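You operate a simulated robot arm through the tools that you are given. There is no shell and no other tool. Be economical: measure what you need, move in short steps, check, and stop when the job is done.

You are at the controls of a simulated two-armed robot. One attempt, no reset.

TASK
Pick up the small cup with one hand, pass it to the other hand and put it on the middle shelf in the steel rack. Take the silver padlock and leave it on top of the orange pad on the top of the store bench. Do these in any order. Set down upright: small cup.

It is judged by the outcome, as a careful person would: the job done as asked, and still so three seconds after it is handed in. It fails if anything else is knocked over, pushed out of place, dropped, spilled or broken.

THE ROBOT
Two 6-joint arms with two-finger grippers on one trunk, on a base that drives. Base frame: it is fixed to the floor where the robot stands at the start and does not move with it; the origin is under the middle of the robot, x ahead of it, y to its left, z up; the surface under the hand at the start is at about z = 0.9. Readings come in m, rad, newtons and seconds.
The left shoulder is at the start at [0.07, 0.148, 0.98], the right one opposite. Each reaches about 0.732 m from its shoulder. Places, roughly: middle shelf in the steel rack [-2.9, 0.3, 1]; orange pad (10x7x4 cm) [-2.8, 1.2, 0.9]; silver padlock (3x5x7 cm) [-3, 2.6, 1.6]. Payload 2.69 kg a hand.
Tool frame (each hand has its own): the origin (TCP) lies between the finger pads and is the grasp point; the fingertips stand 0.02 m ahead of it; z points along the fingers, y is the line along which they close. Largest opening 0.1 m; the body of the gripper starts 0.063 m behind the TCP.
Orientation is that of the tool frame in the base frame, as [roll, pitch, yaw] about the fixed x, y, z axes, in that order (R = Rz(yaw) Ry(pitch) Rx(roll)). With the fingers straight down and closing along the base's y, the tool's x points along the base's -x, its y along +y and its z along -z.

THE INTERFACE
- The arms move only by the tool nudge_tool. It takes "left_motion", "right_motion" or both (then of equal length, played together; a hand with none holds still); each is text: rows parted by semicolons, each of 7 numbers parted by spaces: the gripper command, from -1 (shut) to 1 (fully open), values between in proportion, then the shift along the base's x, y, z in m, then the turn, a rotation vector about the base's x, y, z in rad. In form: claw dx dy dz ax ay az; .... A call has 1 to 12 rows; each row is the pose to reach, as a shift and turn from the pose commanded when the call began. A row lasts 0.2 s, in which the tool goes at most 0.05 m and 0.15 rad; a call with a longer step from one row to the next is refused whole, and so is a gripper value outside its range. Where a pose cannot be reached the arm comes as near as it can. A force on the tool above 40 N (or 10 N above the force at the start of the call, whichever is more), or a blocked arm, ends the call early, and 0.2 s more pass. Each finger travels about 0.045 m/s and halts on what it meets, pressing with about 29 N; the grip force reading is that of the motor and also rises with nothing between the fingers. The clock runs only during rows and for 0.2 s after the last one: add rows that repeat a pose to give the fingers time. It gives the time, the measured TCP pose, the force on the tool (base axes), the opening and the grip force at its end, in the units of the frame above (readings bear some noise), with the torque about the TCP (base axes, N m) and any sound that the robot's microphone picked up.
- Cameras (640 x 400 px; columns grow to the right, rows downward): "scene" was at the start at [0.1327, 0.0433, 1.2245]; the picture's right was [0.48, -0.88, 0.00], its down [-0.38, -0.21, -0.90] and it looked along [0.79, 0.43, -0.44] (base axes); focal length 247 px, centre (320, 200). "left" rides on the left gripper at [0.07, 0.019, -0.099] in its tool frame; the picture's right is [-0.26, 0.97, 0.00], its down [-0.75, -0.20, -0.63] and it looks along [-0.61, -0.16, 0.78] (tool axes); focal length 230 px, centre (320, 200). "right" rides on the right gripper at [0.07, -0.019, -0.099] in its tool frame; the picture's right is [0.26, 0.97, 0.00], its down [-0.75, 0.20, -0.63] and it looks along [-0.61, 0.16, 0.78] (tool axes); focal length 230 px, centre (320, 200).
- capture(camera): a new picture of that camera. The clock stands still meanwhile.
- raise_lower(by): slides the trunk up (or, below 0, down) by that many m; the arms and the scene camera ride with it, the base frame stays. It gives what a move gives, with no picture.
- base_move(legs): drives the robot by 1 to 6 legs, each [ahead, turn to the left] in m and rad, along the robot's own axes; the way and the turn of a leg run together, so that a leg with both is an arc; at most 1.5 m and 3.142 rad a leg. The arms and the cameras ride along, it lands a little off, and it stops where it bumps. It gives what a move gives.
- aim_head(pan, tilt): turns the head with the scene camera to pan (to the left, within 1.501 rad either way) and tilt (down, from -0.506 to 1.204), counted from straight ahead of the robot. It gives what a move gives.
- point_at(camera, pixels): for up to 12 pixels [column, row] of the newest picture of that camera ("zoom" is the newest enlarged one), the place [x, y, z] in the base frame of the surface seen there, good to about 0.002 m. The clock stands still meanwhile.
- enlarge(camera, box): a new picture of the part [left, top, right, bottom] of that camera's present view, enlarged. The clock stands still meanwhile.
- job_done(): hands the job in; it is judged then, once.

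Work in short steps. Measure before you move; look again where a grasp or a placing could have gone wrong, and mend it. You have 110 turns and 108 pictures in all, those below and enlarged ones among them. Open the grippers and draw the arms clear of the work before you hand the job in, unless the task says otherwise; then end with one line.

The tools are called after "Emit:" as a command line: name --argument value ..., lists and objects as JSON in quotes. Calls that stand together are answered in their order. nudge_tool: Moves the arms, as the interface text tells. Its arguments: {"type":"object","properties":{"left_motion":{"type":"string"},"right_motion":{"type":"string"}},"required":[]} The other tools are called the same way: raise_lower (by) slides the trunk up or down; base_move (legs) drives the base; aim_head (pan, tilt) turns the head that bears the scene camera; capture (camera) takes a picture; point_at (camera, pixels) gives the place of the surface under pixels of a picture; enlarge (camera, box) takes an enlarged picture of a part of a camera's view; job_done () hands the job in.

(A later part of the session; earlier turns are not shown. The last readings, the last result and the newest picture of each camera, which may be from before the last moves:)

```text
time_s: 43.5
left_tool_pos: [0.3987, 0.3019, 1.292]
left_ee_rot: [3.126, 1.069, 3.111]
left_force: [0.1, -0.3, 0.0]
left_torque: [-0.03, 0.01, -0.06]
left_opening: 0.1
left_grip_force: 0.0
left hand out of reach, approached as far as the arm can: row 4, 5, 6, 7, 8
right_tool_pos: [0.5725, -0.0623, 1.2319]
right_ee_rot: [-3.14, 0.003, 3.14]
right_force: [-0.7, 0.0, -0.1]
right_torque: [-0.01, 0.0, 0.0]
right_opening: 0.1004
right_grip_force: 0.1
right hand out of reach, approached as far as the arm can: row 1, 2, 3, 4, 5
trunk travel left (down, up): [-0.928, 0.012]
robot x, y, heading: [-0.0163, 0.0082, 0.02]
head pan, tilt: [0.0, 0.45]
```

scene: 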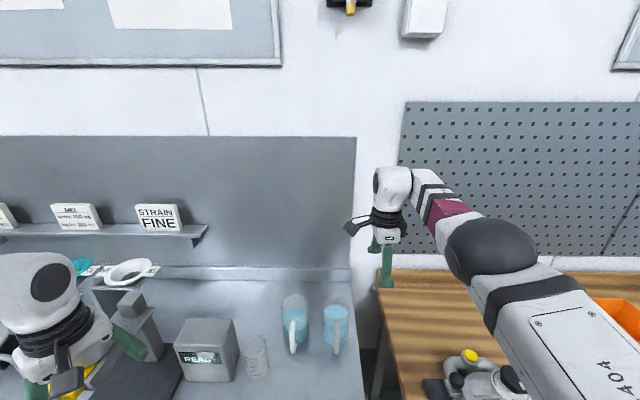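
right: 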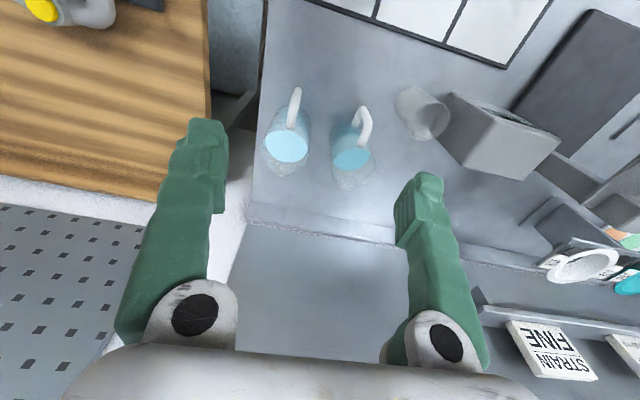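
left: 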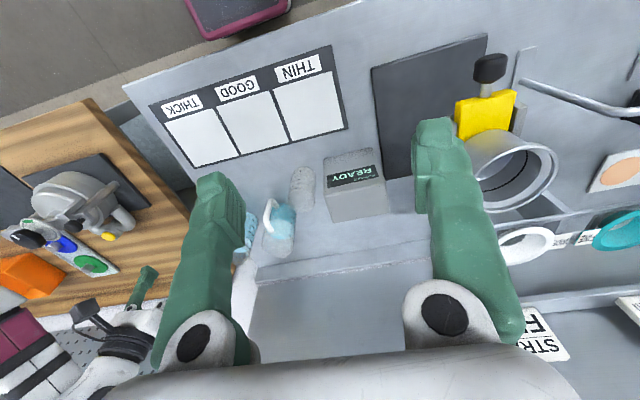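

The left hand now tilts forward at pitch 1.07, with its TCP at x 0.40. I'll back off, turn to heading about 0.35 and come forward again, so the right hand lands over the cup at (0.542,0.193).

Emit:
base_move --legs '[[-0.192, 0], [0, 0.33], [0.181, 0]]'

Emit:
aim_head --pan 0.0 --tilt 0.7

Emit:
capture --camera "scene"

Emit:
capture --camera "right"

```text
time_s: 47.2
left_tool_pos: [0.253, 0.4754, 1.2951]
left_ee_rot: [3.124, 1.069, -2.845]
left_force: [-0.8, 0.3, 0.5]
left_torque: [0.02, -0.02, 0.02]
left_opening: 0.0999
left_grip_force: 0.0
right_tool_pos: [0.535, 0.1889, 1.2348]
right_ee_rot: [3.141, 0.007, -2.811]
right_force: [0.2, -1.4, -0.1]
right_torque: [0.0, -0.03, 0.04]
right_opening: 0.1001
right_grip_force: 0.1
trunk travel left (down, up): [-0.928, 0.012]
robot x, y, heading: [-0.0352, 0.0681, 0.351]
head pan, tilt: [0.0, 0.45]
```

```text
time_s: 48.0
left_tool_pos: [0.2548, 0.4756, 1.292]
left_ee_rot: [3.125, 1.066, -2.842]
left_force: [0.4, -0.3, -0.2]
left_torque: [-0.01, 0.0, -0.02]
left_opening: 0.0999
left_grip_force: 0.0
right_tool_pos: [0.5394, 0.1895, 1.2326]
right_ee_rot: [-3.14, 0.006, -2.808]
right_force: [-0.3, 0.7, 0.2]
right_torque: [0.01, -0.01, 0.02]
right_opening: 0.0999
right_grip_force: 0.0
trunk travel left (down, up): [-0.928, 0.012]
robot x, y, heading: [-0.0343, 0.0683, 0.349]
head pan, tilt: [0.0, 0.7]
```

```text
76 pictures are left
```

scene: 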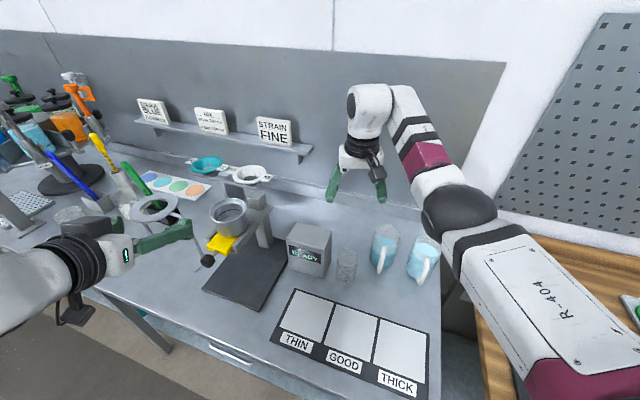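

```text
75 pictures are left
```

right: 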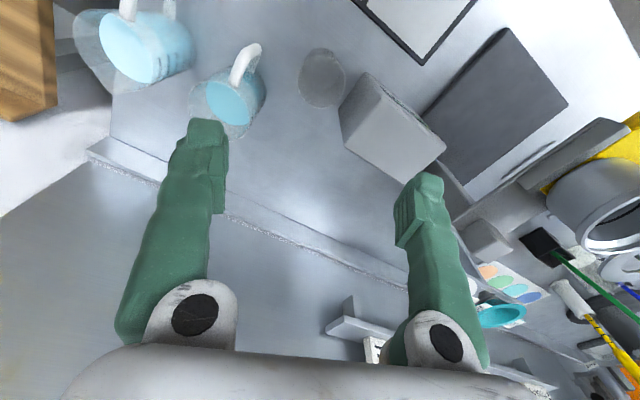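

The right TCP is at (0.539,0.190), almost over the cup, which shows at right-image (321,78). I'll enlarge to fix the rim centre precisely.

Emit:
enlarge --camera "right" --box '[250, 20, 394, 110]'

```text
4.44 times, centred on (322, 65) of right
```

zoom: 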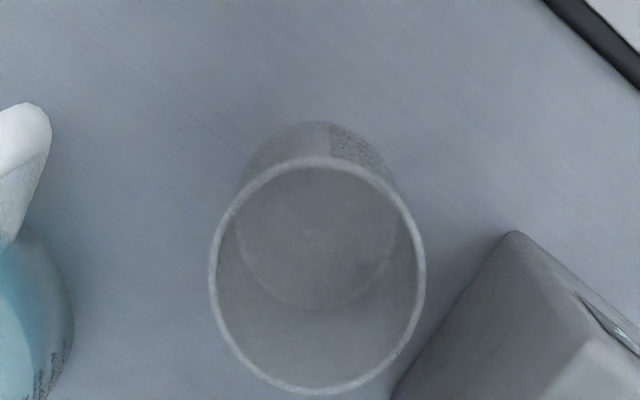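

Emit:
point_at --camera "zoom" --pixels '[[213, 275], [422, 275], [317, 161], [317, 390], [243, 195], [393, 195], [243, 355], [393, 355], [317, 250], [610, 370]]'

```text
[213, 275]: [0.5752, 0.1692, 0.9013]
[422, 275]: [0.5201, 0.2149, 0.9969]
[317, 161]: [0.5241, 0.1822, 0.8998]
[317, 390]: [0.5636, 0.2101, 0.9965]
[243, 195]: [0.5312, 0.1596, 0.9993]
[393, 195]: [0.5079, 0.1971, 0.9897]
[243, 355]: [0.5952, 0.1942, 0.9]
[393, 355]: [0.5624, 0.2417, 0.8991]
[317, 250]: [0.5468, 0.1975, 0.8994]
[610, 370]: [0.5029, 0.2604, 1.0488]
```

The rim fit gives centre (0.540,0.190) and radius 0.0315, and the right TCP is within 2 mm of it. I'll set the right opening to 0.08 for box clearance and pull the left hand back from the bench.

Emit:
nudge_tool --left_motion "1 -0.03 0 0.02 0 0 0;1 -0.06 0 0.04 0 0 0;1 -0.09 0 0.06 0 0 0;1 -0.11 0 0.08 0 0 0" --right_motion "0.6 0 0 0 0 0 0;0.6 0 0 0 0 0 0;0.6 0 0 0 0 0 0;0.6 0 0 0 0 0 0"

Emit:
raise_lower --by -0.16

Emit:
capture --camera "scene"

Emit:
capture --camera "right"

```text
time_s: 49.0
left_tool_pos: [0.235, 0.4416, 1.3718]
left_ee_rot: [3.118, 1.064, -2.847]
left_force: [-0.5, -0.9, -0.6]
left_torque: [0.04, 0.02, 0.07]
left_opening: 0.0999
left_grip_force: 0.1
left hand out of reach, approached as far as the arm can: row 1, 2, 3, 4
right_tool_pos: [0.5393, 0.1881, 1.2317]
right_ee_rot: [3.14, 0.003, -2.811]
right_force: [0.5, -0.2, 0.0]
right_torque: [0.05, -0.02, 0.03]
right_opening: 0.08
right_grip_force: 0.0
trunk travel left (down, up): [-0.928, 0.012]
robot x, y, heading: [-0.0335, 0.0634, 0.352]
head pan, tilt: [0.0, 0.7]
```

```text
time_s: 50.8
left_tool_pos: [0.2358, 0.4453, 1.2105]
left_ee_rot: [3.119, 1.064, -2.844]
left_force: [-1.1, 0.9, -0.4]
left_torque: [-0.01, 0.0, 0.03]
left_opening: 0.0999
left_grip_force: 0.0
right_tool_pos: [0.5393, 0.1896, 1.0725]
right_ee_rot: [3.141, 0.002, -2.812]
right_force: [-0.2, -0.3, -0.8]
right_torque: [-0.03, 0.01, 0.02]
right_opening: 0.08
right_grip_force: 0.1
trunk travel left (down, up): [-0.768, 0.172]
robot x, y, heading: [-0.0352, 0.0646, 0.352]
head pan, tilt: [0.0, 0.7]
```

```text
73 pictures are left
```

scene: 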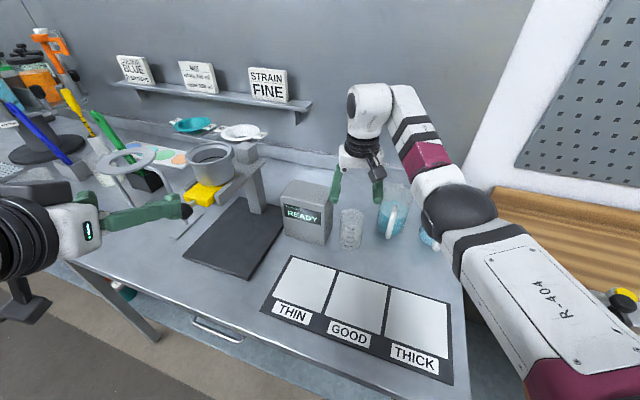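

```text
72 pictures are left
```

right: 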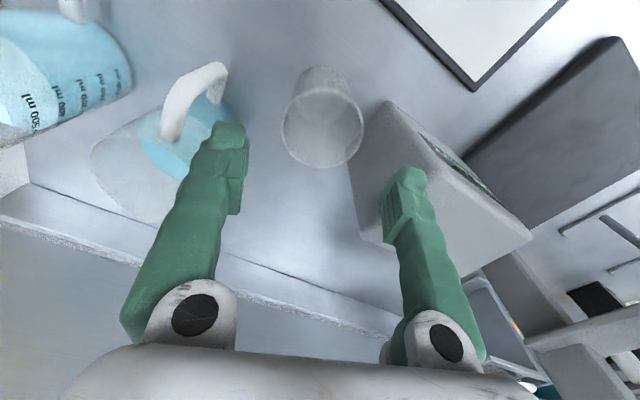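

In the right view the jug's handle at (195,95) and its rim come near the right finger at (230,150). I'll measure them before lowering further.

Emit:
point_at --camera "right" --pixels '[[222, 75], [195, 85], [175, 125], [168, 180], [236, 112], [125, 205], [372, 190], [350, 150], [320, 165], [284, 125], [362, 125], [240, 140]]'

```text
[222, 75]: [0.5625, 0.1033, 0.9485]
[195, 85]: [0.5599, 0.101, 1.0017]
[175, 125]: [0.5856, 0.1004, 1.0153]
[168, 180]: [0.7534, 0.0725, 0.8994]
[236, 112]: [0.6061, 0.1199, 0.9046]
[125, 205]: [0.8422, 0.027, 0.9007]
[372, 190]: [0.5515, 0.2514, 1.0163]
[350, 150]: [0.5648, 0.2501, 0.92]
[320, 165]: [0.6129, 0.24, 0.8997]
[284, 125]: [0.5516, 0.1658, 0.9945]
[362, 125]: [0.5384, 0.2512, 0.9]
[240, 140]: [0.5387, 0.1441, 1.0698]
```

The jug handle at (0.56,0.10) is about 2.5 cm clear of the finger and the box at y 0.251 is clear too. I'll lower the last 9.5 cm.

Emit:
raise_lower --by -0.095

Emit:
enlarge --camera "scene" --box '[260, 80, 460, 205]'

Emit:
capture --camera "right"

```text
time_s: 52.1
left_tool_pos: [0.2349, 0.4455, 1.1145]
left_ee_rot: [3.121, 1.066, -2.846]
left_force: [-0.2, -0.9, 0.1]
left_torque: [-0.05, 0.02, 0.02]
left_opening: 0.1001
left_grip_force: 0.1
right_tool_pos: [0.5384, 0.1899, 0.9781]
right_ee_rot: [-3.141, 0.004, -2.81]
right_force: [-0.4, -0.2, -1.0]
right_torque: [0.02, 0.0, 0.02]
right_opening: 0.0799
right_grip_force: 0.3
trunk travel left (down, up): [-0.673, 0.267]
robot x, y, heading: [-0.0342, 0.0697, 0.352]
head pan, tilt: [0.0, 0.7]
```

```text
3.20 times, centred on (360, 142) of scene
```

zoom: 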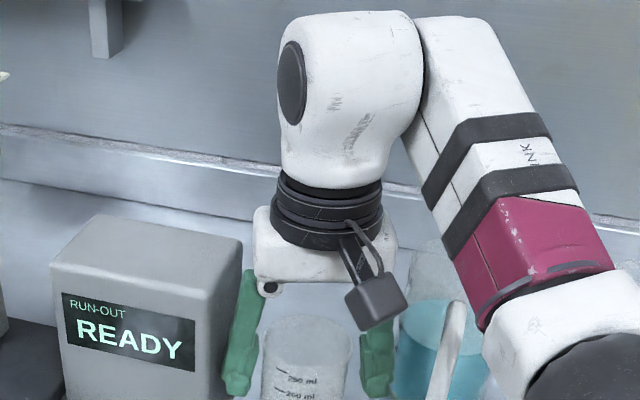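

```text
70 pictures are left
```

right: 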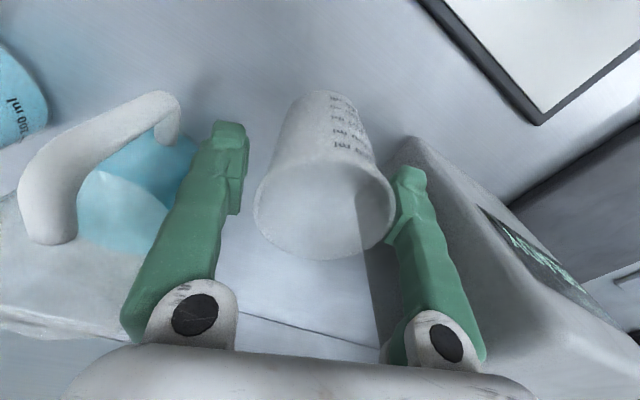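

The cup is between the fingers, slightly nearer the left one. I'll shift +3 mm in y and close.

Emit:
nudge_tool --right_motion "0.6 0 0.003 0 0 0 0;0.2 0 0.003 0 0 0 0;0 0 0.003 0 0 0 0;-0.2 0 0.003 0 0 0 0;-0.2 0 0.003 0 0 0 0"

Emit:
capture --camera "right"

```text
time_s: 53.3
left_tool_pos: [0.2349, 0.4445, 1.1156]
left_ee_rot: [3.119, 1.065, -2.845]
left_force: [0.0, -0.1, 0.4]
left_torque: [-0.02, -0.02, 0.03]
left_opening: 0.0998
left_grip_force: 0.1
right_tool_pos: [0.5387, 0.1914, 0.9769]
right_ee_rot: [-3.14, 0.004, -2.809]
right_force: [-0.5, 0.7, -0.8]
right_torque: [-0.01, 0.02, -0.03]
right_opening: 0.0594
right_grip_force: 29.3
trunk travel left (down, up): [-0.673, 0.267]
robot x, y, heading: [-0.0358, 0.0679, 0.359]
head pan, tilt: [0.0, 0.7]
```

```text
69 pictures are left
```

right: 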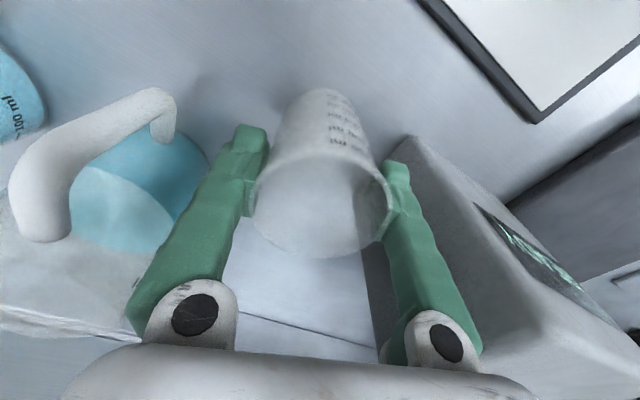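

The cup is gripped with an opening of 0.059. I'll lift it with the trunk, then back straight away from the bench into free space.

Emit:
raise_lower --by 0.2

Emit:
base_move --legs '[[-0.4, 0]]'

Emit:
capture --camera "scene"

```text
time_s: 55.5
left_tool_pos: [0.235, 0.4454, 1.3151]
left_ee_rot: [3.118, 1.064, -2.846]
left_force: [0.0, -0.3, 0.5]
left_torque: [-0.02, 0.0, 0.02]
left_opening: 0.0998
left_grip_force: 0.0
right_tool_pos: [0.5389, 0.1913, 1.1776]
right_ee_rot: [3.14, 0.004, -2.81]
right_force: [0.4, -0.1, -0.1]
right_torque: [-0.02, 0.0, -0.02]
right_opening: 0.0595
right_grip_force: 29.2
trunk travel left (down, up): [-0.873, 0.067]
robot x, y, heading: [-0.0362, 0.068, 0.348]
head pan, tilt: [0.0, 0.7]
```

```text
time_s: 57.9
left_tool_pos: [-0.1321, 0.3094, 1.3139]
left_ee_rot: [3.12, 1.061, -2.844]
left_force: [0.4, -0.2, -0.4]
left_torque: [0.02, 0.0, -0.03]
left_opening: 0.1001
left_grip_force: 0.1
right_tool_pos: [0.1711, 0.0565, 1.175]
right_ee_rot: [-3.141, 0.002, -2.811]
right_force: [0.4, 0.3, -0.7]
right_torque: [-0.01, 0.02, 0.0]
right_opening: 0.0596
right_grip_force: 29.0
trunk travel left (down, up): [-0.873, 0.067]
robot x, y, heading: [-0.4097, -0.0661, 0.348]
head pan, tilt: [0.0, 0.7]
```

```text
68 pictures are left
```

scene: 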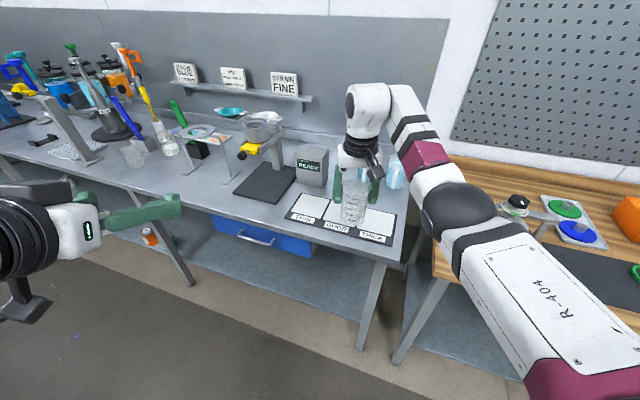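

The cup is safely held in free air. Before turning to face the rack I'll look left, to check the clearance to the yellow bench.

Emit:
aim_head --pan 1.5 --tilt 0.5

Emit:
capture --camera "scene"

```text
time_s: 59.5
left_tool_pos: [-0.1343, 0.3101, 1.3151]
left_ee_rot: [3.119, 1.064, -2.845]
left_force: [0.0, -0.2, 0.1]
left_torque: [0.02, 0.0, 0.05]
left_opening: 0.0999
left_grip_force: 0.0
right_tool_pos: [0.168, 0.0551, 1.1772]
right_ee_rot: [3.14, 0.005, -2.812]
right_force: [0.5, -0.2, -0.3]
right_torque: [-0.01, -0.02, -0.02]
right_opening: 0.0593
right_grip_force: 28.8
trunk travel left (down, up): [-0.873, 0.067]
robot x, y, heading: [-0.4062, -0.0695, 0.348]
head pan, tilt: [1.499, 0.499]
```

```text
67 pictures are left
```

scene: 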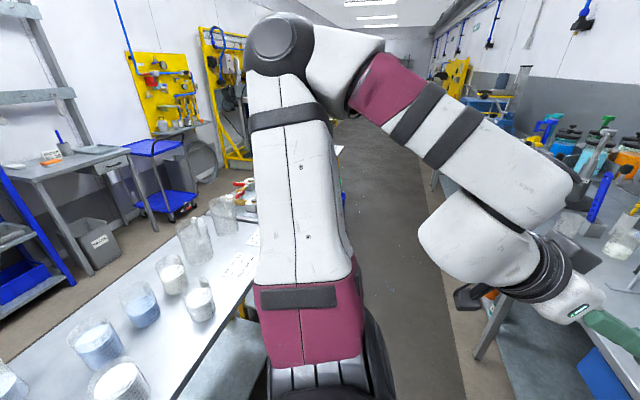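

There's a table behind-left with more vessels on it. I'll enlarge it to check the cup identification, and measure the table edge.

Emit:
enlarge --camera "scene" --box '[0, 180, 290, 361]'

Emit:
point_at --camera "scene" --pixels '[[178, 385], [250, 240], [60, 250], [130, 215], [60, 155], [20, 330], [170, 300], [220, 330], [350, 180]]'

```text
2.21 times, centred on (145, 270) of scene
```

zoom: 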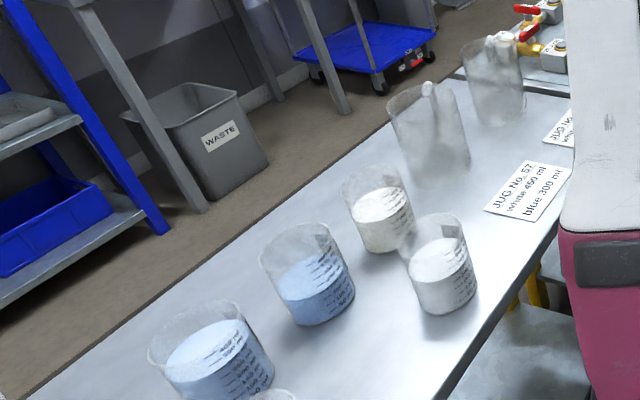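

```text
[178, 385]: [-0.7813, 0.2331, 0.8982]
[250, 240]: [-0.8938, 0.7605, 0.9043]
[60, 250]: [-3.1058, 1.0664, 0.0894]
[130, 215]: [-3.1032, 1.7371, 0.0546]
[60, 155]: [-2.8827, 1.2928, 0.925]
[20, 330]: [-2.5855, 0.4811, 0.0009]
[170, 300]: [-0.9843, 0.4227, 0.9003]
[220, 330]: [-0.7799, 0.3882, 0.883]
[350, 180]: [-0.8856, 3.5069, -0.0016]
```

The table's near edge is at x≈-0.78, right behind the robot, and its cups are all much bigger (about 10 cm or more). That confirms mine is the small one. I need a route to the rack, so I'll look right.

Emit:
aim_head --pan -1.5 --tilt 0.4

Emit:
capture --camera "scene"

```text
time_s: 62.1
left_tool_pos: [-0.1348, 0.309, 1.3159]
left_ee_rot: [3.117, 1.063, -2.846]
left_force: [0.2, 0.4, 0.5]
left_torque: [-0.02, 0.01, -0.01]
left_opening: 0.0999
left_grip_force: 0.1
right_tool_pos: [0.1686, 0.0554, 1.1774]
right_ee_rot: [-3.14, 0.004, -2.812]
right_force: [-0.1, -0.3, 0.3]
right_torque: [-0.02, 0.01, 0.02]
right_opening: 0.0593
right_grip_force: 28.8
trunk travel left (down, up): [-0.873, 0.067]
robot x, y, heading: [-0.4073, -0.0668, 0.347]
head pan, tilt: [-1.499, 0.4]
```

```text
65 pictures are left
```

scene: 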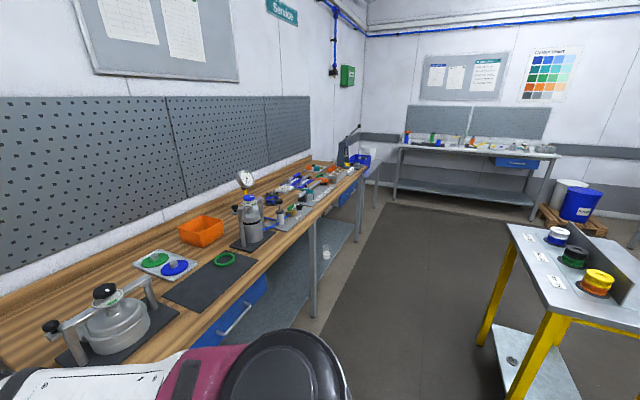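

The aisle to the right (toward -y) is open, and there's a small yellow stand at (560,270). The right hand at 0.58 m radius stays short of the wooden bench, so I'll turn right 1.6 rad and survey.

Emit:
base_move --legs '[[0, -1.6]]'

Emit:
aim_head --pan -0.9 --tilt 0.4

Emit:
capture --camera "scene"

Emit:
aim_head --pan -1.5 --tilt 0.5

Emit:
capture --camera "scene"

```text
time_s: 66.4
left_tool_pos: [-0.036, -0.3495, 1.3155]
left_ee_rot: [3.116, 1.063, 1.836]
left_force: [0.1, 0.4, -0.2]
left_torque: [-0.02, 0.0, 0.02]
left_opening: 0.1001
left_grip_force: 0.0
right_tool_pos: [-0.298, -0.6466, 1.1769]
right_ee_rot: [-3.141, 0.003, 1.875]
right_force: [-0.4, -1.0, 1.1]
right_torque: [0.04, -0.01, -0.02]
right_opening: 0.0598
right_grip_force: 28.7
trunk travel left (down, up): [-0.873, 0.067]
robot x, y, heading: [-0.4065, -0.0668, -1.245]
head pan, tilt: [-1.499, 0.4]
```

```text
time_s: 67.4
left_tool_pos: [-0.0367, -0.3486, 1.3164]
left_ee_rot: [3.114, 1.064, 1.835]
left_force: [-0.4, -0.1, 0.3]
left_torque: [0.03, -0.02, -0.02]
left_opening: 0.0999
left_grip_force: 0.0
right_tool_pos: [-0.2986, -0.6455, 1.1776]
right_ee_rot: [3.141, 0.003, 1.875]
right_force: [0.6, -0.1, -0.1]
right_torque: [0.01, 0.0, -0.04]
right_opening: 0.0594
right_grip_force: 29.5
trunk travel left (down, up): [-0.873, 0.067]
robot x, y, heading: [-0.4083, -0.0653, -1.246]
head pan, tilt: [-0.901, 0.4]
```

```text
64 pictures are left
```

scene: 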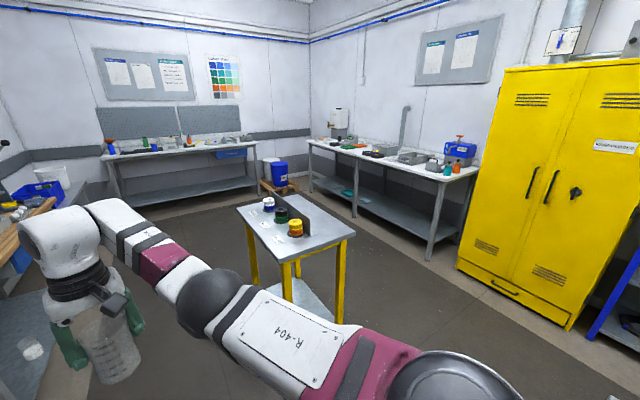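

```text
time_s: 68.4
left_tool_pos: [-0.0364, -0.3493, 1.3151]
left_ee_rot: [3.115, 1.064, 1.838]
left_force: [0.4, 1.0, 0.2]
left_torque: [-0.02, 0.01, 0.01]
left_opening: 0.1002
left_grip_force: 0.1
right_tool_pos: [-0.2973, -0.6464, 1.1774]
right_ee_rot: [3.141, 0.003, 1.874]
right_force: [0.1, 1.1, -0.5]
right_torque: [-0.01, 0.0, -0.01]
right_opening: 0.0593
right_grip_force: 29.1
trunk travel left (down, up): [-0.873, 0.067]
robot x, y, heading: [-0.4082, -0.0718, -1.248]
head pan, tilt: [-1.499, 0.499]
```

```text
63 pictures are left
```

scene: 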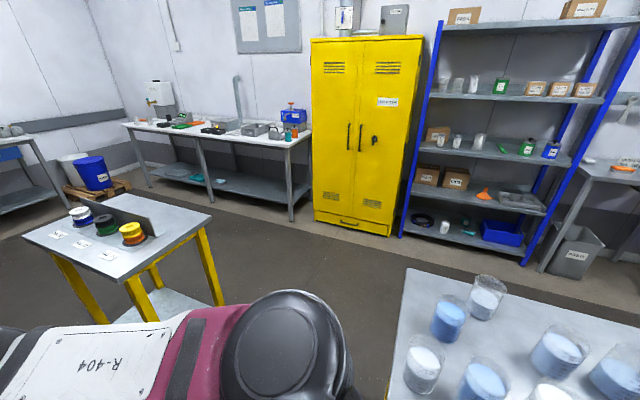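

The blue-post rack is at (520,140), and there's a gap between the yellow stand and the cup table. I'll measure the corners, the gap and the rack shelves.

Emit:
point_at --camera "scene" --pixels '[[212, 215], [135, 276], [145, 195], [408, 270], [392, 395], [440, 268], [445, 148], [550, 162], [500, 155], [500, 97], [405, 235], [520, 262]]'

Emit:
enlarge --camera "scene" --box '[390, 0, 640, 156]'

```text
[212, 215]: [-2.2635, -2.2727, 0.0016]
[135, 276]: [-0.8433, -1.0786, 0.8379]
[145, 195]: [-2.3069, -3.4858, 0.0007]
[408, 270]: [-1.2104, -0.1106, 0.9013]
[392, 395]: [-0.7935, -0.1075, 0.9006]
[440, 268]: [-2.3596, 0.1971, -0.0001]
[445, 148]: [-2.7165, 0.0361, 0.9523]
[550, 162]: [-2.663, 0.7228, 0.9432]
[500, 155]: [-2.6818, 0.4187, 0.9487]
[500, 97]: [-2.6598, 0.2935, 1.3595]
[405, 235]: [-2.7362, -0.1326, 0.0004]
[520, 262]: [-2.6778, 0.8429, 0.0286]
```

```text
2.56 times, centred on (515, 78) of scene
```

zoom: 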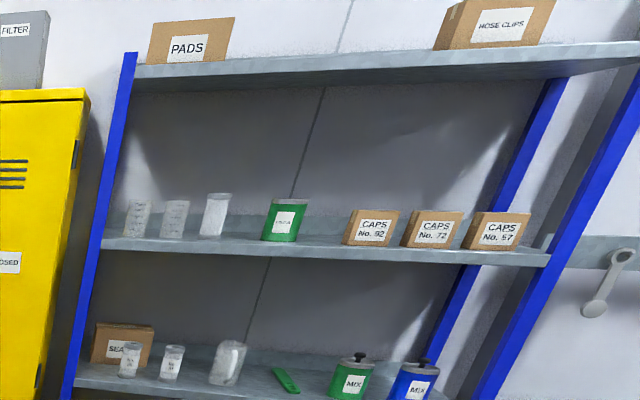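

The rack front is at x≈-2.66 and the middle shelf is at z≈0.95. The cup table spans x -1.21 to -0.79 with y ≥ -0.11, and the stand's corner is at (-0.84,-1.08). I'll drive down, turn to face -x and go through the gap along y≈-0.6.

Emit:
base_move --legs '[[0.55, 0], [0, -1.895], [1.0, 0]]'

Emit:
aim_head --pan -0.3 --tilt 0.45

Emit:
capture --camera "scene"

```text
time_s: 80.9
left_tool_pos: [-1.6091, -0.8477, 1.316]
left_ee_rot: [3.115, 1.065, -0.056]
left_force: [0.0, 0.5, -0.3]
left_torque: [0.02, 0.01, 0.02]
left_opening: 0.1
left_grip_force: 0.0
right_tool_pos: [-1.8077, -0.5045, 1.1792]
right_ee_rot: [-3.141, 0.005, -0.019]
right_force: [0.0, -0.4, 0.1]
right_torque: [-0.02, 0.02, 0.02]
right_opening: 0.0594
right_grip_force: 29.1
trunk travel left (down, up): [-0.873, 0.067]
robot x, y, heading: [-1.2289, -0.5847, -3.136]
head pan, tilt: [-1.499, 0.499]
```

```text
time_s: 82.3
left_tool_pos: [-1.6092, -0.8459, 1.3153]
left_ee_rot: [3.116, 1.065, -0.054]
left_force: [-0.1, 0.3, 0.3]
left_torque: [0.01, -0.01, -0.01]
left_opening: 0.1002
left_grip_force: 0.0
right_tool_pos: [-1.8096, -0.5047, 1.1792]
right_ee_rot: [-3.141, 0.005, -0.017]
right_force: [0.1, 0.2, -1.0]
right_torque: [0.0, -0.01, 0.01]
right_opening: 0.0597
right_grip_force: 29.1
trunk travel left (down, up): [-0.873, 0.067]
robot x, y, heading: [-1.2251, -0.5861, -3.14]
head pan, tilt: [-0.3, 0.45]
```

```text
61 pictures are left
```

scene: 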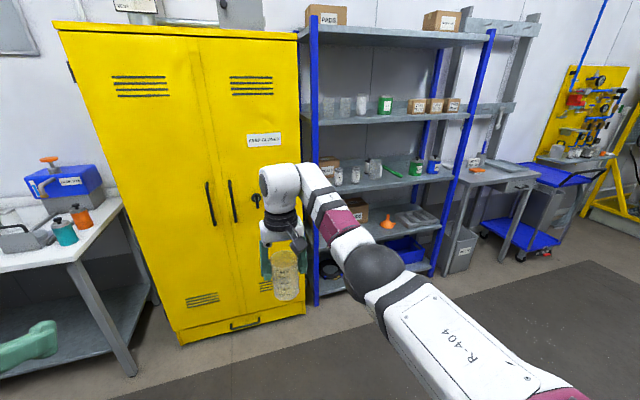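

I'm at heading π with open space around. Now I'll arrange the handover: bring the right hand (cup) inward toward the robot's centre, and lower and flatten the left hand.

Emit:
nudge_tool --left_motion "1 0 0 -0.04 0 0.05 0;1 0 0 -0.08 0 0.1 0;1 0 0 -0.12 0 0.15 0;1 0 0 -0.16 0 0.2 0;1 0 0 -0.183 0 0.25 0" --right_motion "-0.2 0.01 -0.03 0 0 0 0;-0.2 0.02 -0.06 0 0 0 0;-0.2 0.03 -0.09 0 0 0 0;-0.2 0.04 -0.12 0 0 0 0;-0.2 0.05 -0.15 0 0 0 0"

```text
time_s: 83.5
left_tool_pos: [-1.6621, -0.8553, 1.1504]
left_ee_rot: [3.079, 1.281, -0.098]
left_force: [-0.6, -0.5, 0.1]
left_torque: [0.03, 0.01, 0.01]
left_opening: 0.1
left_grip_force: 0.1
left hand out of reach, approached as far as the arm can: row 1, 2, 3, 4, 5
right_tool_pos: [-1.7571, -0.6576, 1.1789]
right_ee_rot: [-3.14, 0.004, -0.016]
right_force: [-0.5, -0.2, 0.3]
right_torque: [0.05, 0.01, -0.02]
right_opening: 0.0598
right_grip_force: 28.9
trunk travel left (down, up): [-0.873, 0.067]
robot x, y, heading: [-1.2264, -0.5863, -3.137]
head pan, tilt: [-0.3, 0.45]
```

The right hand moved freely and the left is at pitch 1.28. I'll bring both onto the same lateral line, with the left staying behind the cup.

Emit:
nudge_tool --left_motion "1 0.005 0.03 -0.005 0 0 0;1 0.005 0.06 -0.01 0 0 0;1 0.005 0.09 -0.016 0 0 0;1 0.005 0.12 -0.016 0 0 0;1 0.005 0.12 -0.016 0 0 0" --right_motion "-0.2 0 -0.02 0 0 0 0;-0.2 0 -0.04 0 0 0 0;-0.2 0 -0.06 0 0 0 0;-0.2 0 -0.078 0 0 0 0;-0.2 0 -0.078 0 0 0 0"

Emit:
aim_head --pan 0.25 --tilt 0.75

Emit:
capture --camera "scene"

Emit:
capture --camera "left"

```text
time_s: 84.7
left_tool_pos: [-1.65, -0.7721, 1.1256]
left_ee_rot: [-3.115, 1.289, -0.121]
left_force: [0.5, -0.3, -0.1]
left_torque: [0.02, 0.04, 0.01]
left_opening: 0.1001
left_grip_force: 0.0
left hand out of reach, approached as far as the arm can: row 1, 2, 3, 4, 5
right_tool_pos: [-1.7328, -0.6932, 1.1753]
right_ee_rot: [3.14, 0.007, -0.017]
right_force: [1.4, -0.6, 0.4]
right_torque: [-0.03, 0.03, -0.02]
right_opening: 0.0595
right_grip_force: 29.0
right hand out of reach, approached as far as the arm can: row 1, 2, 3, 4, 5
trunk travel left (down, up): [-0.873, 0.067]
robot x, y, heading: [-1.2267, -0.5866, -3.142]
head pan, tilt: [-0.3, 0.45]
```

```text
time_s: 85.7
left_tool_pos: [-1.6527, -0.7735, 1.1242]
left_ee_rot: [-3.106, 1.286, -0.113]
left_force: [-0.3, 0.2, 1.0]
left_torque: [-0.02, -0.03, 0.0]
left_opening: 0.1
left_grip_force: 0.1
right_tool_pos: [-1.7371, -0.6936, 1.1723]
right_ee_rot: [3.14, 0.002, -0.017]
right_force: [-0.1, -0.7, -0.4]
right_torque: [-0.01, 0.02, -0.03]
right_opening: 0.06
right_grip_force: 28.4
trunk travel left (down, up): [-0.873, 0.067]
robot x, y, heading: [-1.2264, -0.588, -3.14]
head pan, tilt: [0.25, 0.75]
```

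```text
60 pictures are left
```

scene: 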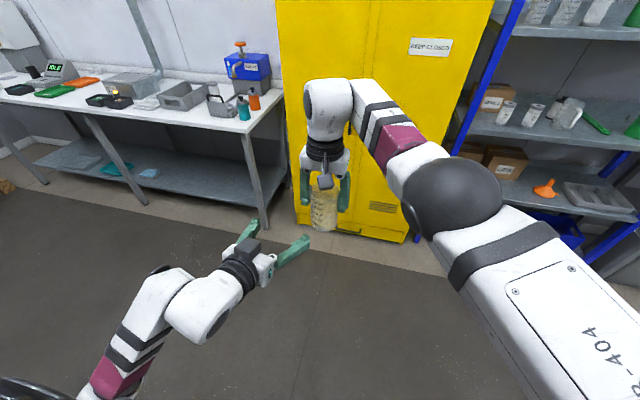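

```text
59 pictures are left
```

left: 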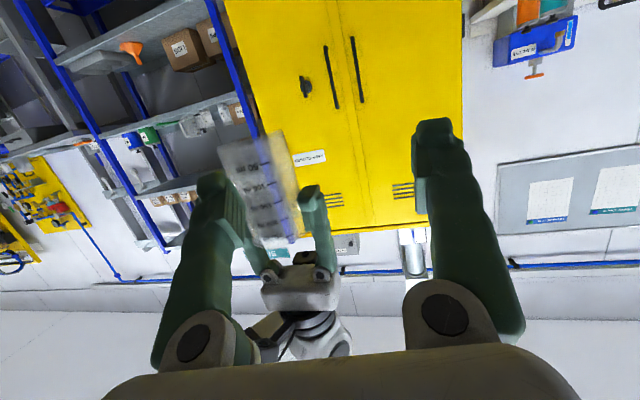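

The left hand at (-1.653,-0.774) can't slide further sideways. The fingers grip at different heights, so the left can approach at an angle instead. I'll yaw it -0.5 rad toward the cup.

Emit:
nudge_tool --left_motion "1 0 0.008 0 0 0 -0.1;1 0 0.016 0 0 0 -0.2;1 0 0.024 0 0 0 -0.3;1 0 0.032 0 0 0 -0.4;1 0 0.032 0 0 0 -0.5;1 0 0.032 0 0 0 -0.5"

Emit:
capture --camera "left"

```text
time_s: 87.1
left_tool_pos: [-1.6224, -0.7409, 1.1767]
left_ee_rot: [-3.108, 1.286, -0.612]
left_force: [-0.3, 0.1, -0.5]
left_torque: [0.0, 0.0, 0.02]
left_opening: 0.0998
left_grip_force: 0.0
left hand out of reach, approached as far as the arm can: row 3, 4, 5, 6
right_tool_pos: [-1.7374, -0.6919, 1.1732]
right_ee_rot: [3.141, 0.005, -0.018]
right_force: [0.0, 0.8, 0.0]
right_torque: [-0.03, 0.0, 0.01]
right_opening: 0.0594
right_grip_force: 28.9
trunk travel left (down, up): [-0.873, 0.067]
robot x, y, heading: [-1.2267, -0.5847, -3.137]
head pan, tilt: [0.25, 0.75]
```

```text
58 pictures are left
```

left: 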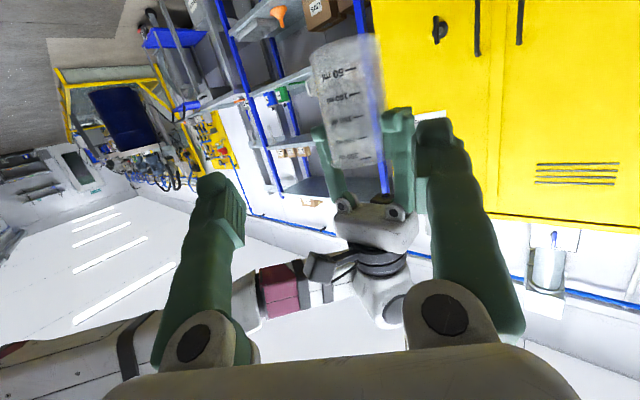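

The left hand ended 5 cm high and its axis passes 2.5 cm to one side of the cup. I'll raise the right hand 4.5 cm and align the left laterally.

Emit:
nudge_tool --left_motion "1 -0.005 -0.007 0 0 0 0;1 -0.01 -0.014 0 0 0 0;1 -0.014 -0.02 0 0 0 0" --right_motion "-0.2 0 0 0.015 0 0 0;-0.2 0 0 0.03 0 0 0;-0.2 0 0 0.048 0 0 0"

Emit:
capture --camera "left"

Emit:
capture --camera "scene"

```text
time_s: 87.9
left_tool_pos: [-1.6287, -0.76, 1.1854]
left_ee_rot: [-3.104, 1.287, -0.605]
left_force: [1.2, 0.4, 0.0]
left_torque: [-0.03, -0.03, 0.0]
left_opening: 0.0998
left_grip_force: 0.1
left hand out of reach, approached as far as the arm can: row 2, 3
right_tool_pos: [-1.7322, -0.6884, 1.2218]
right_ee_rot: [-3.141, 0.008, -0.019]
right_force: [-1.5, -0.8, -0.1]
right_torque: [0.03, 0.02, 0.0]
right_opening: 0.0598
right_grip_force: 29.2
right hand out of reach, approached as far as the arm can: row 1, 2, 3
trunk travel left (down, up): [-0.873, 0.067]
robot x, y, heading: [-1.2239, -0.5836, -3.134]
head pan, tilt: [0.25, 0.75]
```

```text
57 pictures are left
```

left: 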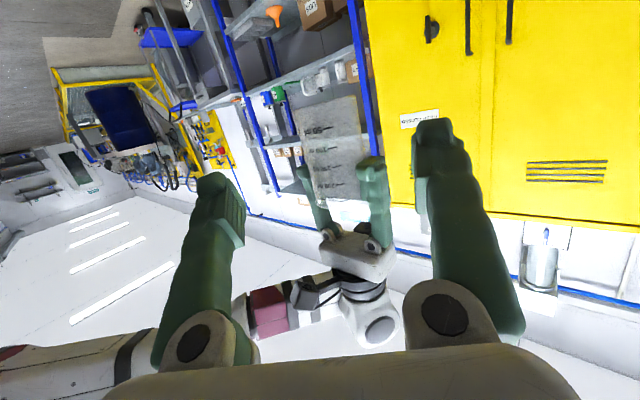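

```text
56 pictures are left
```

scene: 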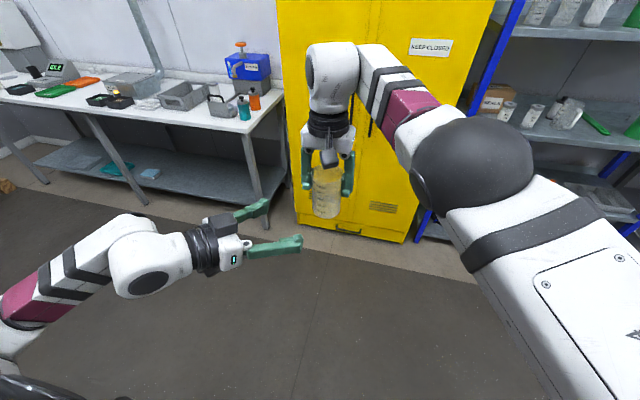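

The cup is now centred between the left fingers in the left view, at (335,150), about 0.126 m ahead. I'll advance the left hand in small rows.

Emit:
nudge_tool --left_motion "1 -0.02 0.014 -0.002 0 0 0;1 -0.04 0.028 -0.004 0 0 0;1 -0.06 0.042 -0.006 0 0 0;1 -0.08 0.056 -0.008 0 0 0"

Emit:
capture --camera "left"

```text
time_s: 88.9
left_tool_pos: [-1.6787, -0.7108, 1.2183]
left_ee_rot: [-3.102, 1.285, -0.601]
left_force: [-0.6, 0.1, -1.0]
left_torque: [0.0, -0.03, 0.01]
left_opening: 0.0998
left_grip_force: 0.2
left hand out of reach, approached as far as the arm can: row 1, 2, 3, 4
right_tool_pos: [-1.7346, -0.6882, 1.2211]
right_ee_rot: [3.141, 0.006, -0.019]
right_force: [0.0, 1.7, 0.2]
right_torque: [-0.04, -0.01, 0.01]
right_opening: 0.0595
right_grip_force: 29.4
trunk travel left (down, up): [-0.873, 0.067]
robot x, y, heading: [-1.2218, -0.5832, -3.143]
head pan, tilt: [0.25, 0.75]
```

```text
55 pictures are left
```

left: 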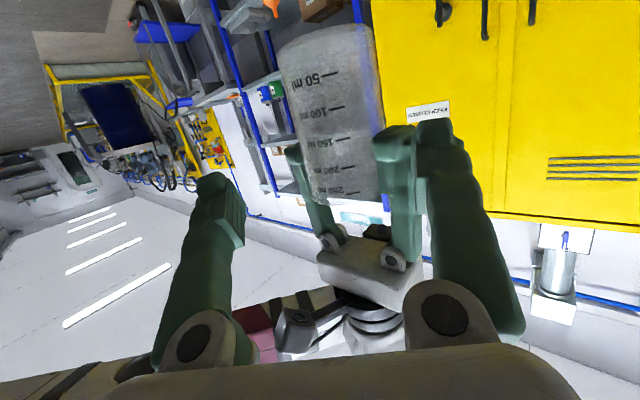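

The left hand rises as it advances and is now level with the right fingers. I'll raise the right hand 6 cm so the cup's lower half meets the left fingers.

Emit:
nudge_tool --right_motion "-0.2 0 0 0.02 0 0 0;-0.2 0 0 0.04 0 0 0;-0.2 0 0 0.06 0 0 0;-0.2 0 0 0.06 0 0 0"

Emit:
capture --camera "left"

```text
time_s: 89.9
left_tool_pos: [-1.676, -0.7118, 1.2187]
left_ee_rot: [-3.101, 1.286, -0.601]
left_force: [-0.1, -0.3, 0.2]
left_torque: [0.0, 0.02, 0.0]
left_opening: 0.1
left_grip_force: 0.1
right_tool_pos: [-1.7247, -0.6786, 1.2787]
right_ee_rot: [-3.141, 0.005, -0.017]
right_force: [-0.3, -0.2, -0.1]
right_torque: [0.03, -0.01, 0.02]
right_opening: 0.0595
right_grip_force: 28.5
right hand out of reach, approached as far as the arm can: row 1, 2, 3, 4
trunk travel left (down, up): [-0.873, 0.067]
robot x, y, heading: [-1.227, -0.5859, -3.142]
head pan, tilt: [0.25, 0.75]
```

```text
54 pictures are left
```

left: 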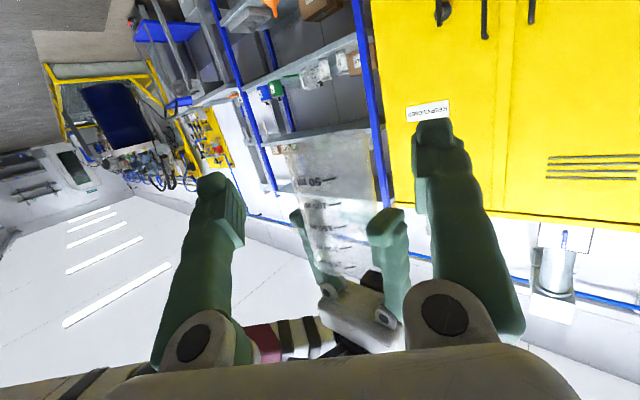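

The cup's lower half is now in line, with the left TCP 6 cm below the right one and 5.9 cm from the cup axis. I'll advance the left the remaining distance.

Emit:
nudge_tool --left_motion "1 -0.012 0.008 0.004 0 0 0;1 -0.024 0.016 0.008 0 0 0;1 -0.036 0.024 0.012 0 0 0;1 -0.047 0.032 0.015 0 0 0;1 -0.047 0.032 0.015 0 0 0"

Emit:
capture --camera "left"

Emit:
enlarge --camera "scene" --box '[180, 60, 420, 260]'

```text
time_s: 91.1
left_tool_pos: [-1.7079, -0.6823, 1.2513]
left_ee_rot: [-3.103, 1.285, -0.607]
left_force: [1.3, 0.1, -1.0]
left_torque: [0.05, -0.02, 0.05]
left_opening: 0.1002
left_grip_force: 0.1
left hand out of reach, approached as far as the arm can: row 1, 2, 3, 4, 5
right_tool_pos: [-1.7251, -0.678, 1.2796]
right_ee_rot: [-3.141, 0.005, -0.017]
right_force: [-0.5, 1.1, 0.3]
right_torque: [-0.02, 0.02, -0.05]
right_opening: 0.0595
right_grip_force: 29.0
trunk travel left (down, up): [-0.873, 0.067]
robot x, y, heading: [-1.2266, -0.5824, -3.143]
head pan, tilt: [0.25, 0.75]
```

```text
53 pictures are left
```

left: 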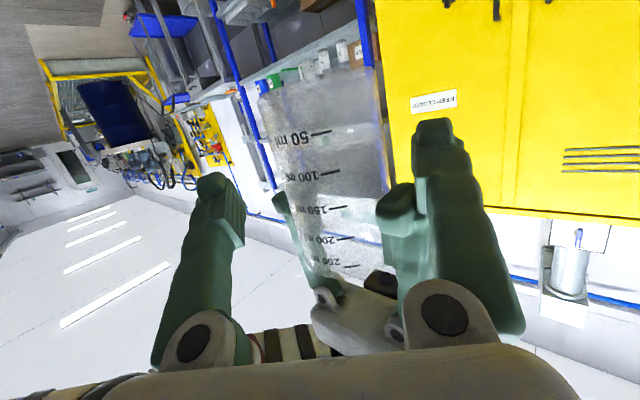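

```text
2.00 times, centred on (300, 160) of scene
```

zoom: 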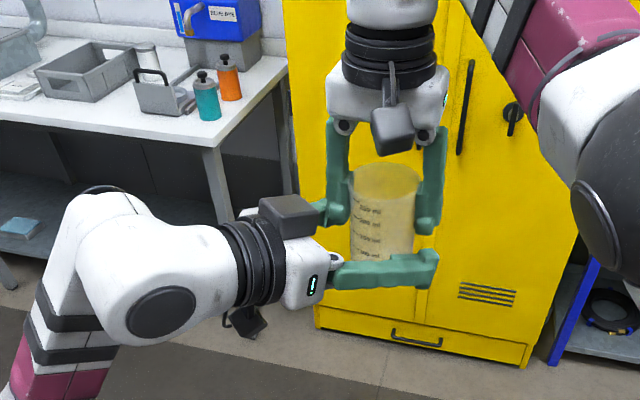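

The left TCP is within 2 cm of the cup axis, but only 2.8 cm below the right TCP, so the fingers would overlap. I'll raise the right hand another 3 cm.

Emit:
nudge_tool --right_motion "-0.2 0 0 0.01 0 0 0;-0.2 0 0 0.02 0 0 0;-0.2 0 0 0.03 0 0 0;-0.2 0 0 0.03 0 0 0"

Emit:
capture --camera "left"

Emit:
enlarge --camera "scene" --box '[260, 80, 420, 220]'

```text
time_s: 92.1
left_tool_pos: [-1.7071, -0.6834, 1.2509]
left_ee_rot: [-3.104, 1.287, -0.608]
left_force: [-0.4, -0.3, -0.6]
left_torque: [-0.02, -0.01, -0.01]
left_opening: 0.1001
left_grip_force: 0.0
right_tool_pos: [-1.7192, -0.6724, 1.3038]
right_ee_rot: [3.14, 0.003, -0.02]
right_force: [0.3, 0.3, -0.2]
right_torque: [0.0, 0.02, 0.03]
right_opening: 0.0596
right_grip_force: 29.3
right hand out of reach, approached as far as the arm can: row 2, 3, 4
trunk travel left (down, up): [-0.873, 0.067]
robot x, y, heading: [-1.2274, -0.5821, -3.136]
head pan, tilt: [0.25, 0.75]
```

```text
51 pictures are left
```

left: 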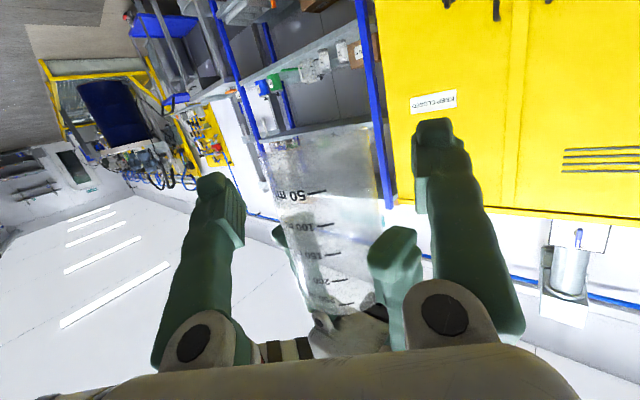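

```text
2.86 times, centred on (340, 150) of scene
```

zoom: 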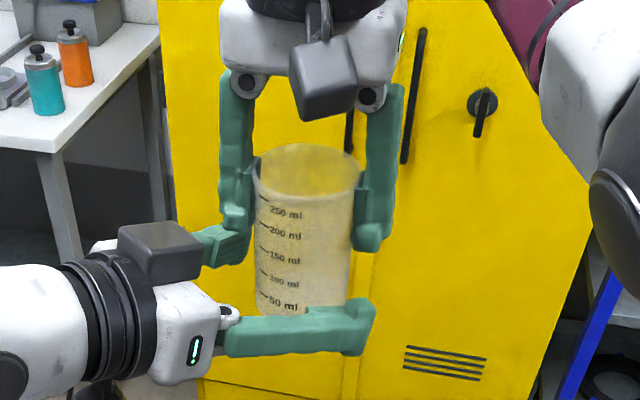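

Now there's 5.3 cm between TCPs and the fingers are vertically clear. I'll advance the left 1 cm more and close it on the lower cup.

Emit:
nudge_tool --left_motion "1 -0.008 0.007 0.002 0 0 0;1 -0.008 0.007 0.002 0 0 0;0.5 -0.008 0.007 0.002 0 0 0;0.2 -0.008 0.007 0.002 0 0 0;0 -0.008 0.007 0.002 0 0 0;-0.2 -0.008 0.007 0.002 0 0 0;-0.2 -0.008 0.007 0.002 0 0 0;-0.2 -0.008 0.007 0.002 0 0 0"

Emit:
capture --camera "left"

Emit:
enlarge --camera "scene" --box '[260, 80, 420, 220]'

```text
time_s: 93.9
left_tool_pos: [-1.7117, -0.6762, 1.2563]
left_ee_rot: [-3.104, 1.284, -0.599]
left_force: [-14.1, -16.2, -0.1]
left_torque: [0.28, -0.22, 0.28]
left_opening: 0.0587
left_grip_force: 28.7
left hand out of reach, approached as far as the arm can: row 1, 2, 3, 4, 5, 6, 7, 8
right_tool_pos: [-1.7177, -0.6713, 1.3026]
right_ee_rot: [-3.139, 0.001, -0.017]
right_force: [12.5, 16.5, -0.7]
right_torque: [0.54, -0.34, -0.14]
right_opening: 0.0599
right_grip_force: 28.4
trunk travel left (down, up): [-0.873, 0.067]
robot x, y, heading: [-1.2234, -0.5846, -3.136]
head pan, tilt: [0.25, 0.75]
```

```text
49 pictures are left
```

left: 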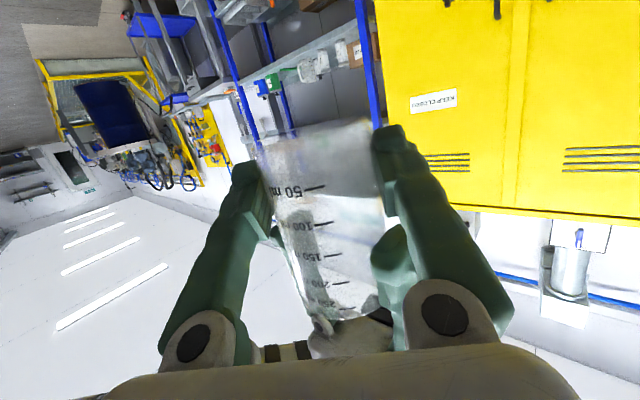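

```text
2.86 times, centred on (340, 150) of scene
```

zoom: 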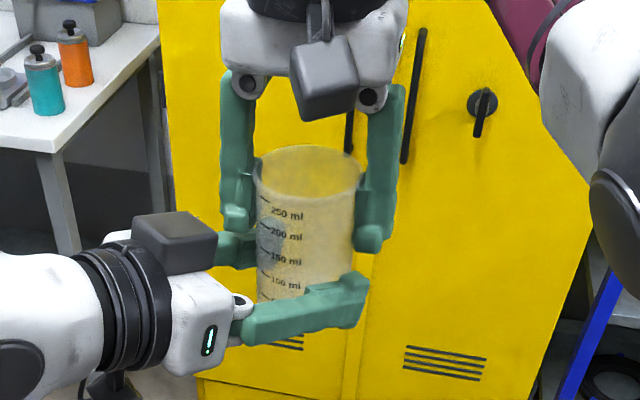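

The left hand has the cup too (opening 0.0587, TCP about 3 cm above the cup base). I'll open the right slightly and raise it straight off.

Emit:
nudge_tool --right_motion "0 0 0 0 0 0 0;0.3 0 0 0 0 0 0;0.55 0 0 0 0 0 0;0.55 0 0 0 0 0 0;0.55 0 0 0 0 0 0"

Emit:
enlarge --camera "scene" --box '[260, 80, 420, 220]'

```text
time_s: 95.1
left_tool_pos: [-1.7109, -0.6752, 1.2562]
left_ee_rot: [-3.096, 1.288, -0.6]
left_force: [-0.4, -0.6, 0.0]
left_torque: [-0.01, 0.0, -0.01]
left_opening: 0.0589
left_grip_force: 29.5
right_tool_pos: [-1.7177, -0.6723, 1.305]
right_ee_rot: [3.142, 0.004, -0.015]
right_force: [0.2, -1.4, 0.4]
right_torque: [0.01, -0.02, 0.02]
right_opening: 0.0775
right_grip_force: 0.0
trunk travel left (down, up): [-0.873, 0.067]
robot x, y, heading: [-1.2261, -0.5865, -3.138]
head pan, tilt: [0.25, 0.75]
```

```text
2.86 times, centred on (340, 150) of scene
```

zoom: 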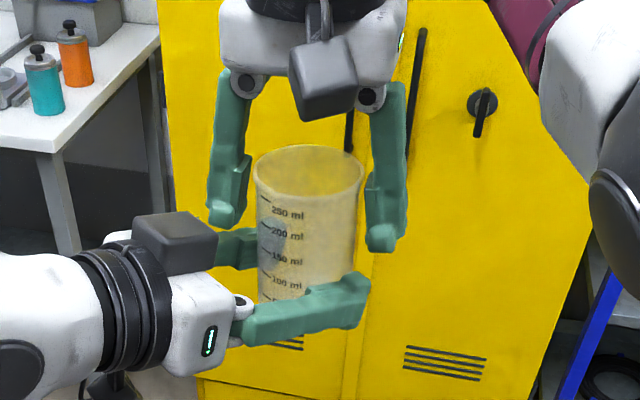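

The left holds the cup alone, still upright. I'll open the right fully for clearance and move it up in small steps.

Emit:
nudge_tool --right_motion "0.8 0 0 0 0 0 0;1 0 0 0.005 0 0 0;1 0 0 0.015 0 0 0;1 0 0 0.03 0 0 0;1 0 0 0.045 0 0 0;1 0 0 0.06 0 0 0;1 0 0 0.06 0 0 0"

Emit:
enlarge --camera "scene" --box '[260, 80, 420, 220]'

```text
time_s: 96.7
left_tool_pos: [-1.7111, -0.6764, 1.2562]
left_ee_rot: [-3.098, 1.285, -0.604]
left_force: [0.3, -0.2, 0.9]
left_torque: [0.02, 0.03, 0.01]
left_opening: 0.0586
left_grip_force: 29.0
right_tool_pos: [-1.7043, -0.6618, 1.3534]
right_ee_rot: [3.139, 0.005, -0.016]
right_force: [0.7, 0.2, -0.1]
right_torque: [-0.01, -0.01, 0.01]
right_opening: 0.1001
right_grip_force: 0.1
right hand out of reach, approached as far as the arm can: row 3, 4, 5, 6, 7
trunk travel left (down, up): [-0.873, 0.067]
robot x, y, heading: [-1.2269, -0.5848, -3.138]
head pan, tilt: [0.25, 0.75]
```

```text
2.86 times, centred on (340, 150) of scene
```

zoom: 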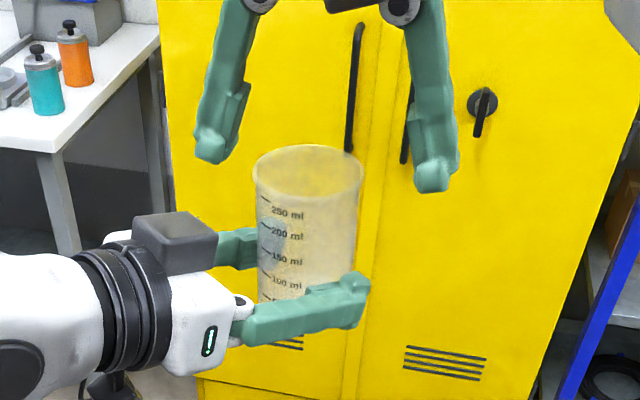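

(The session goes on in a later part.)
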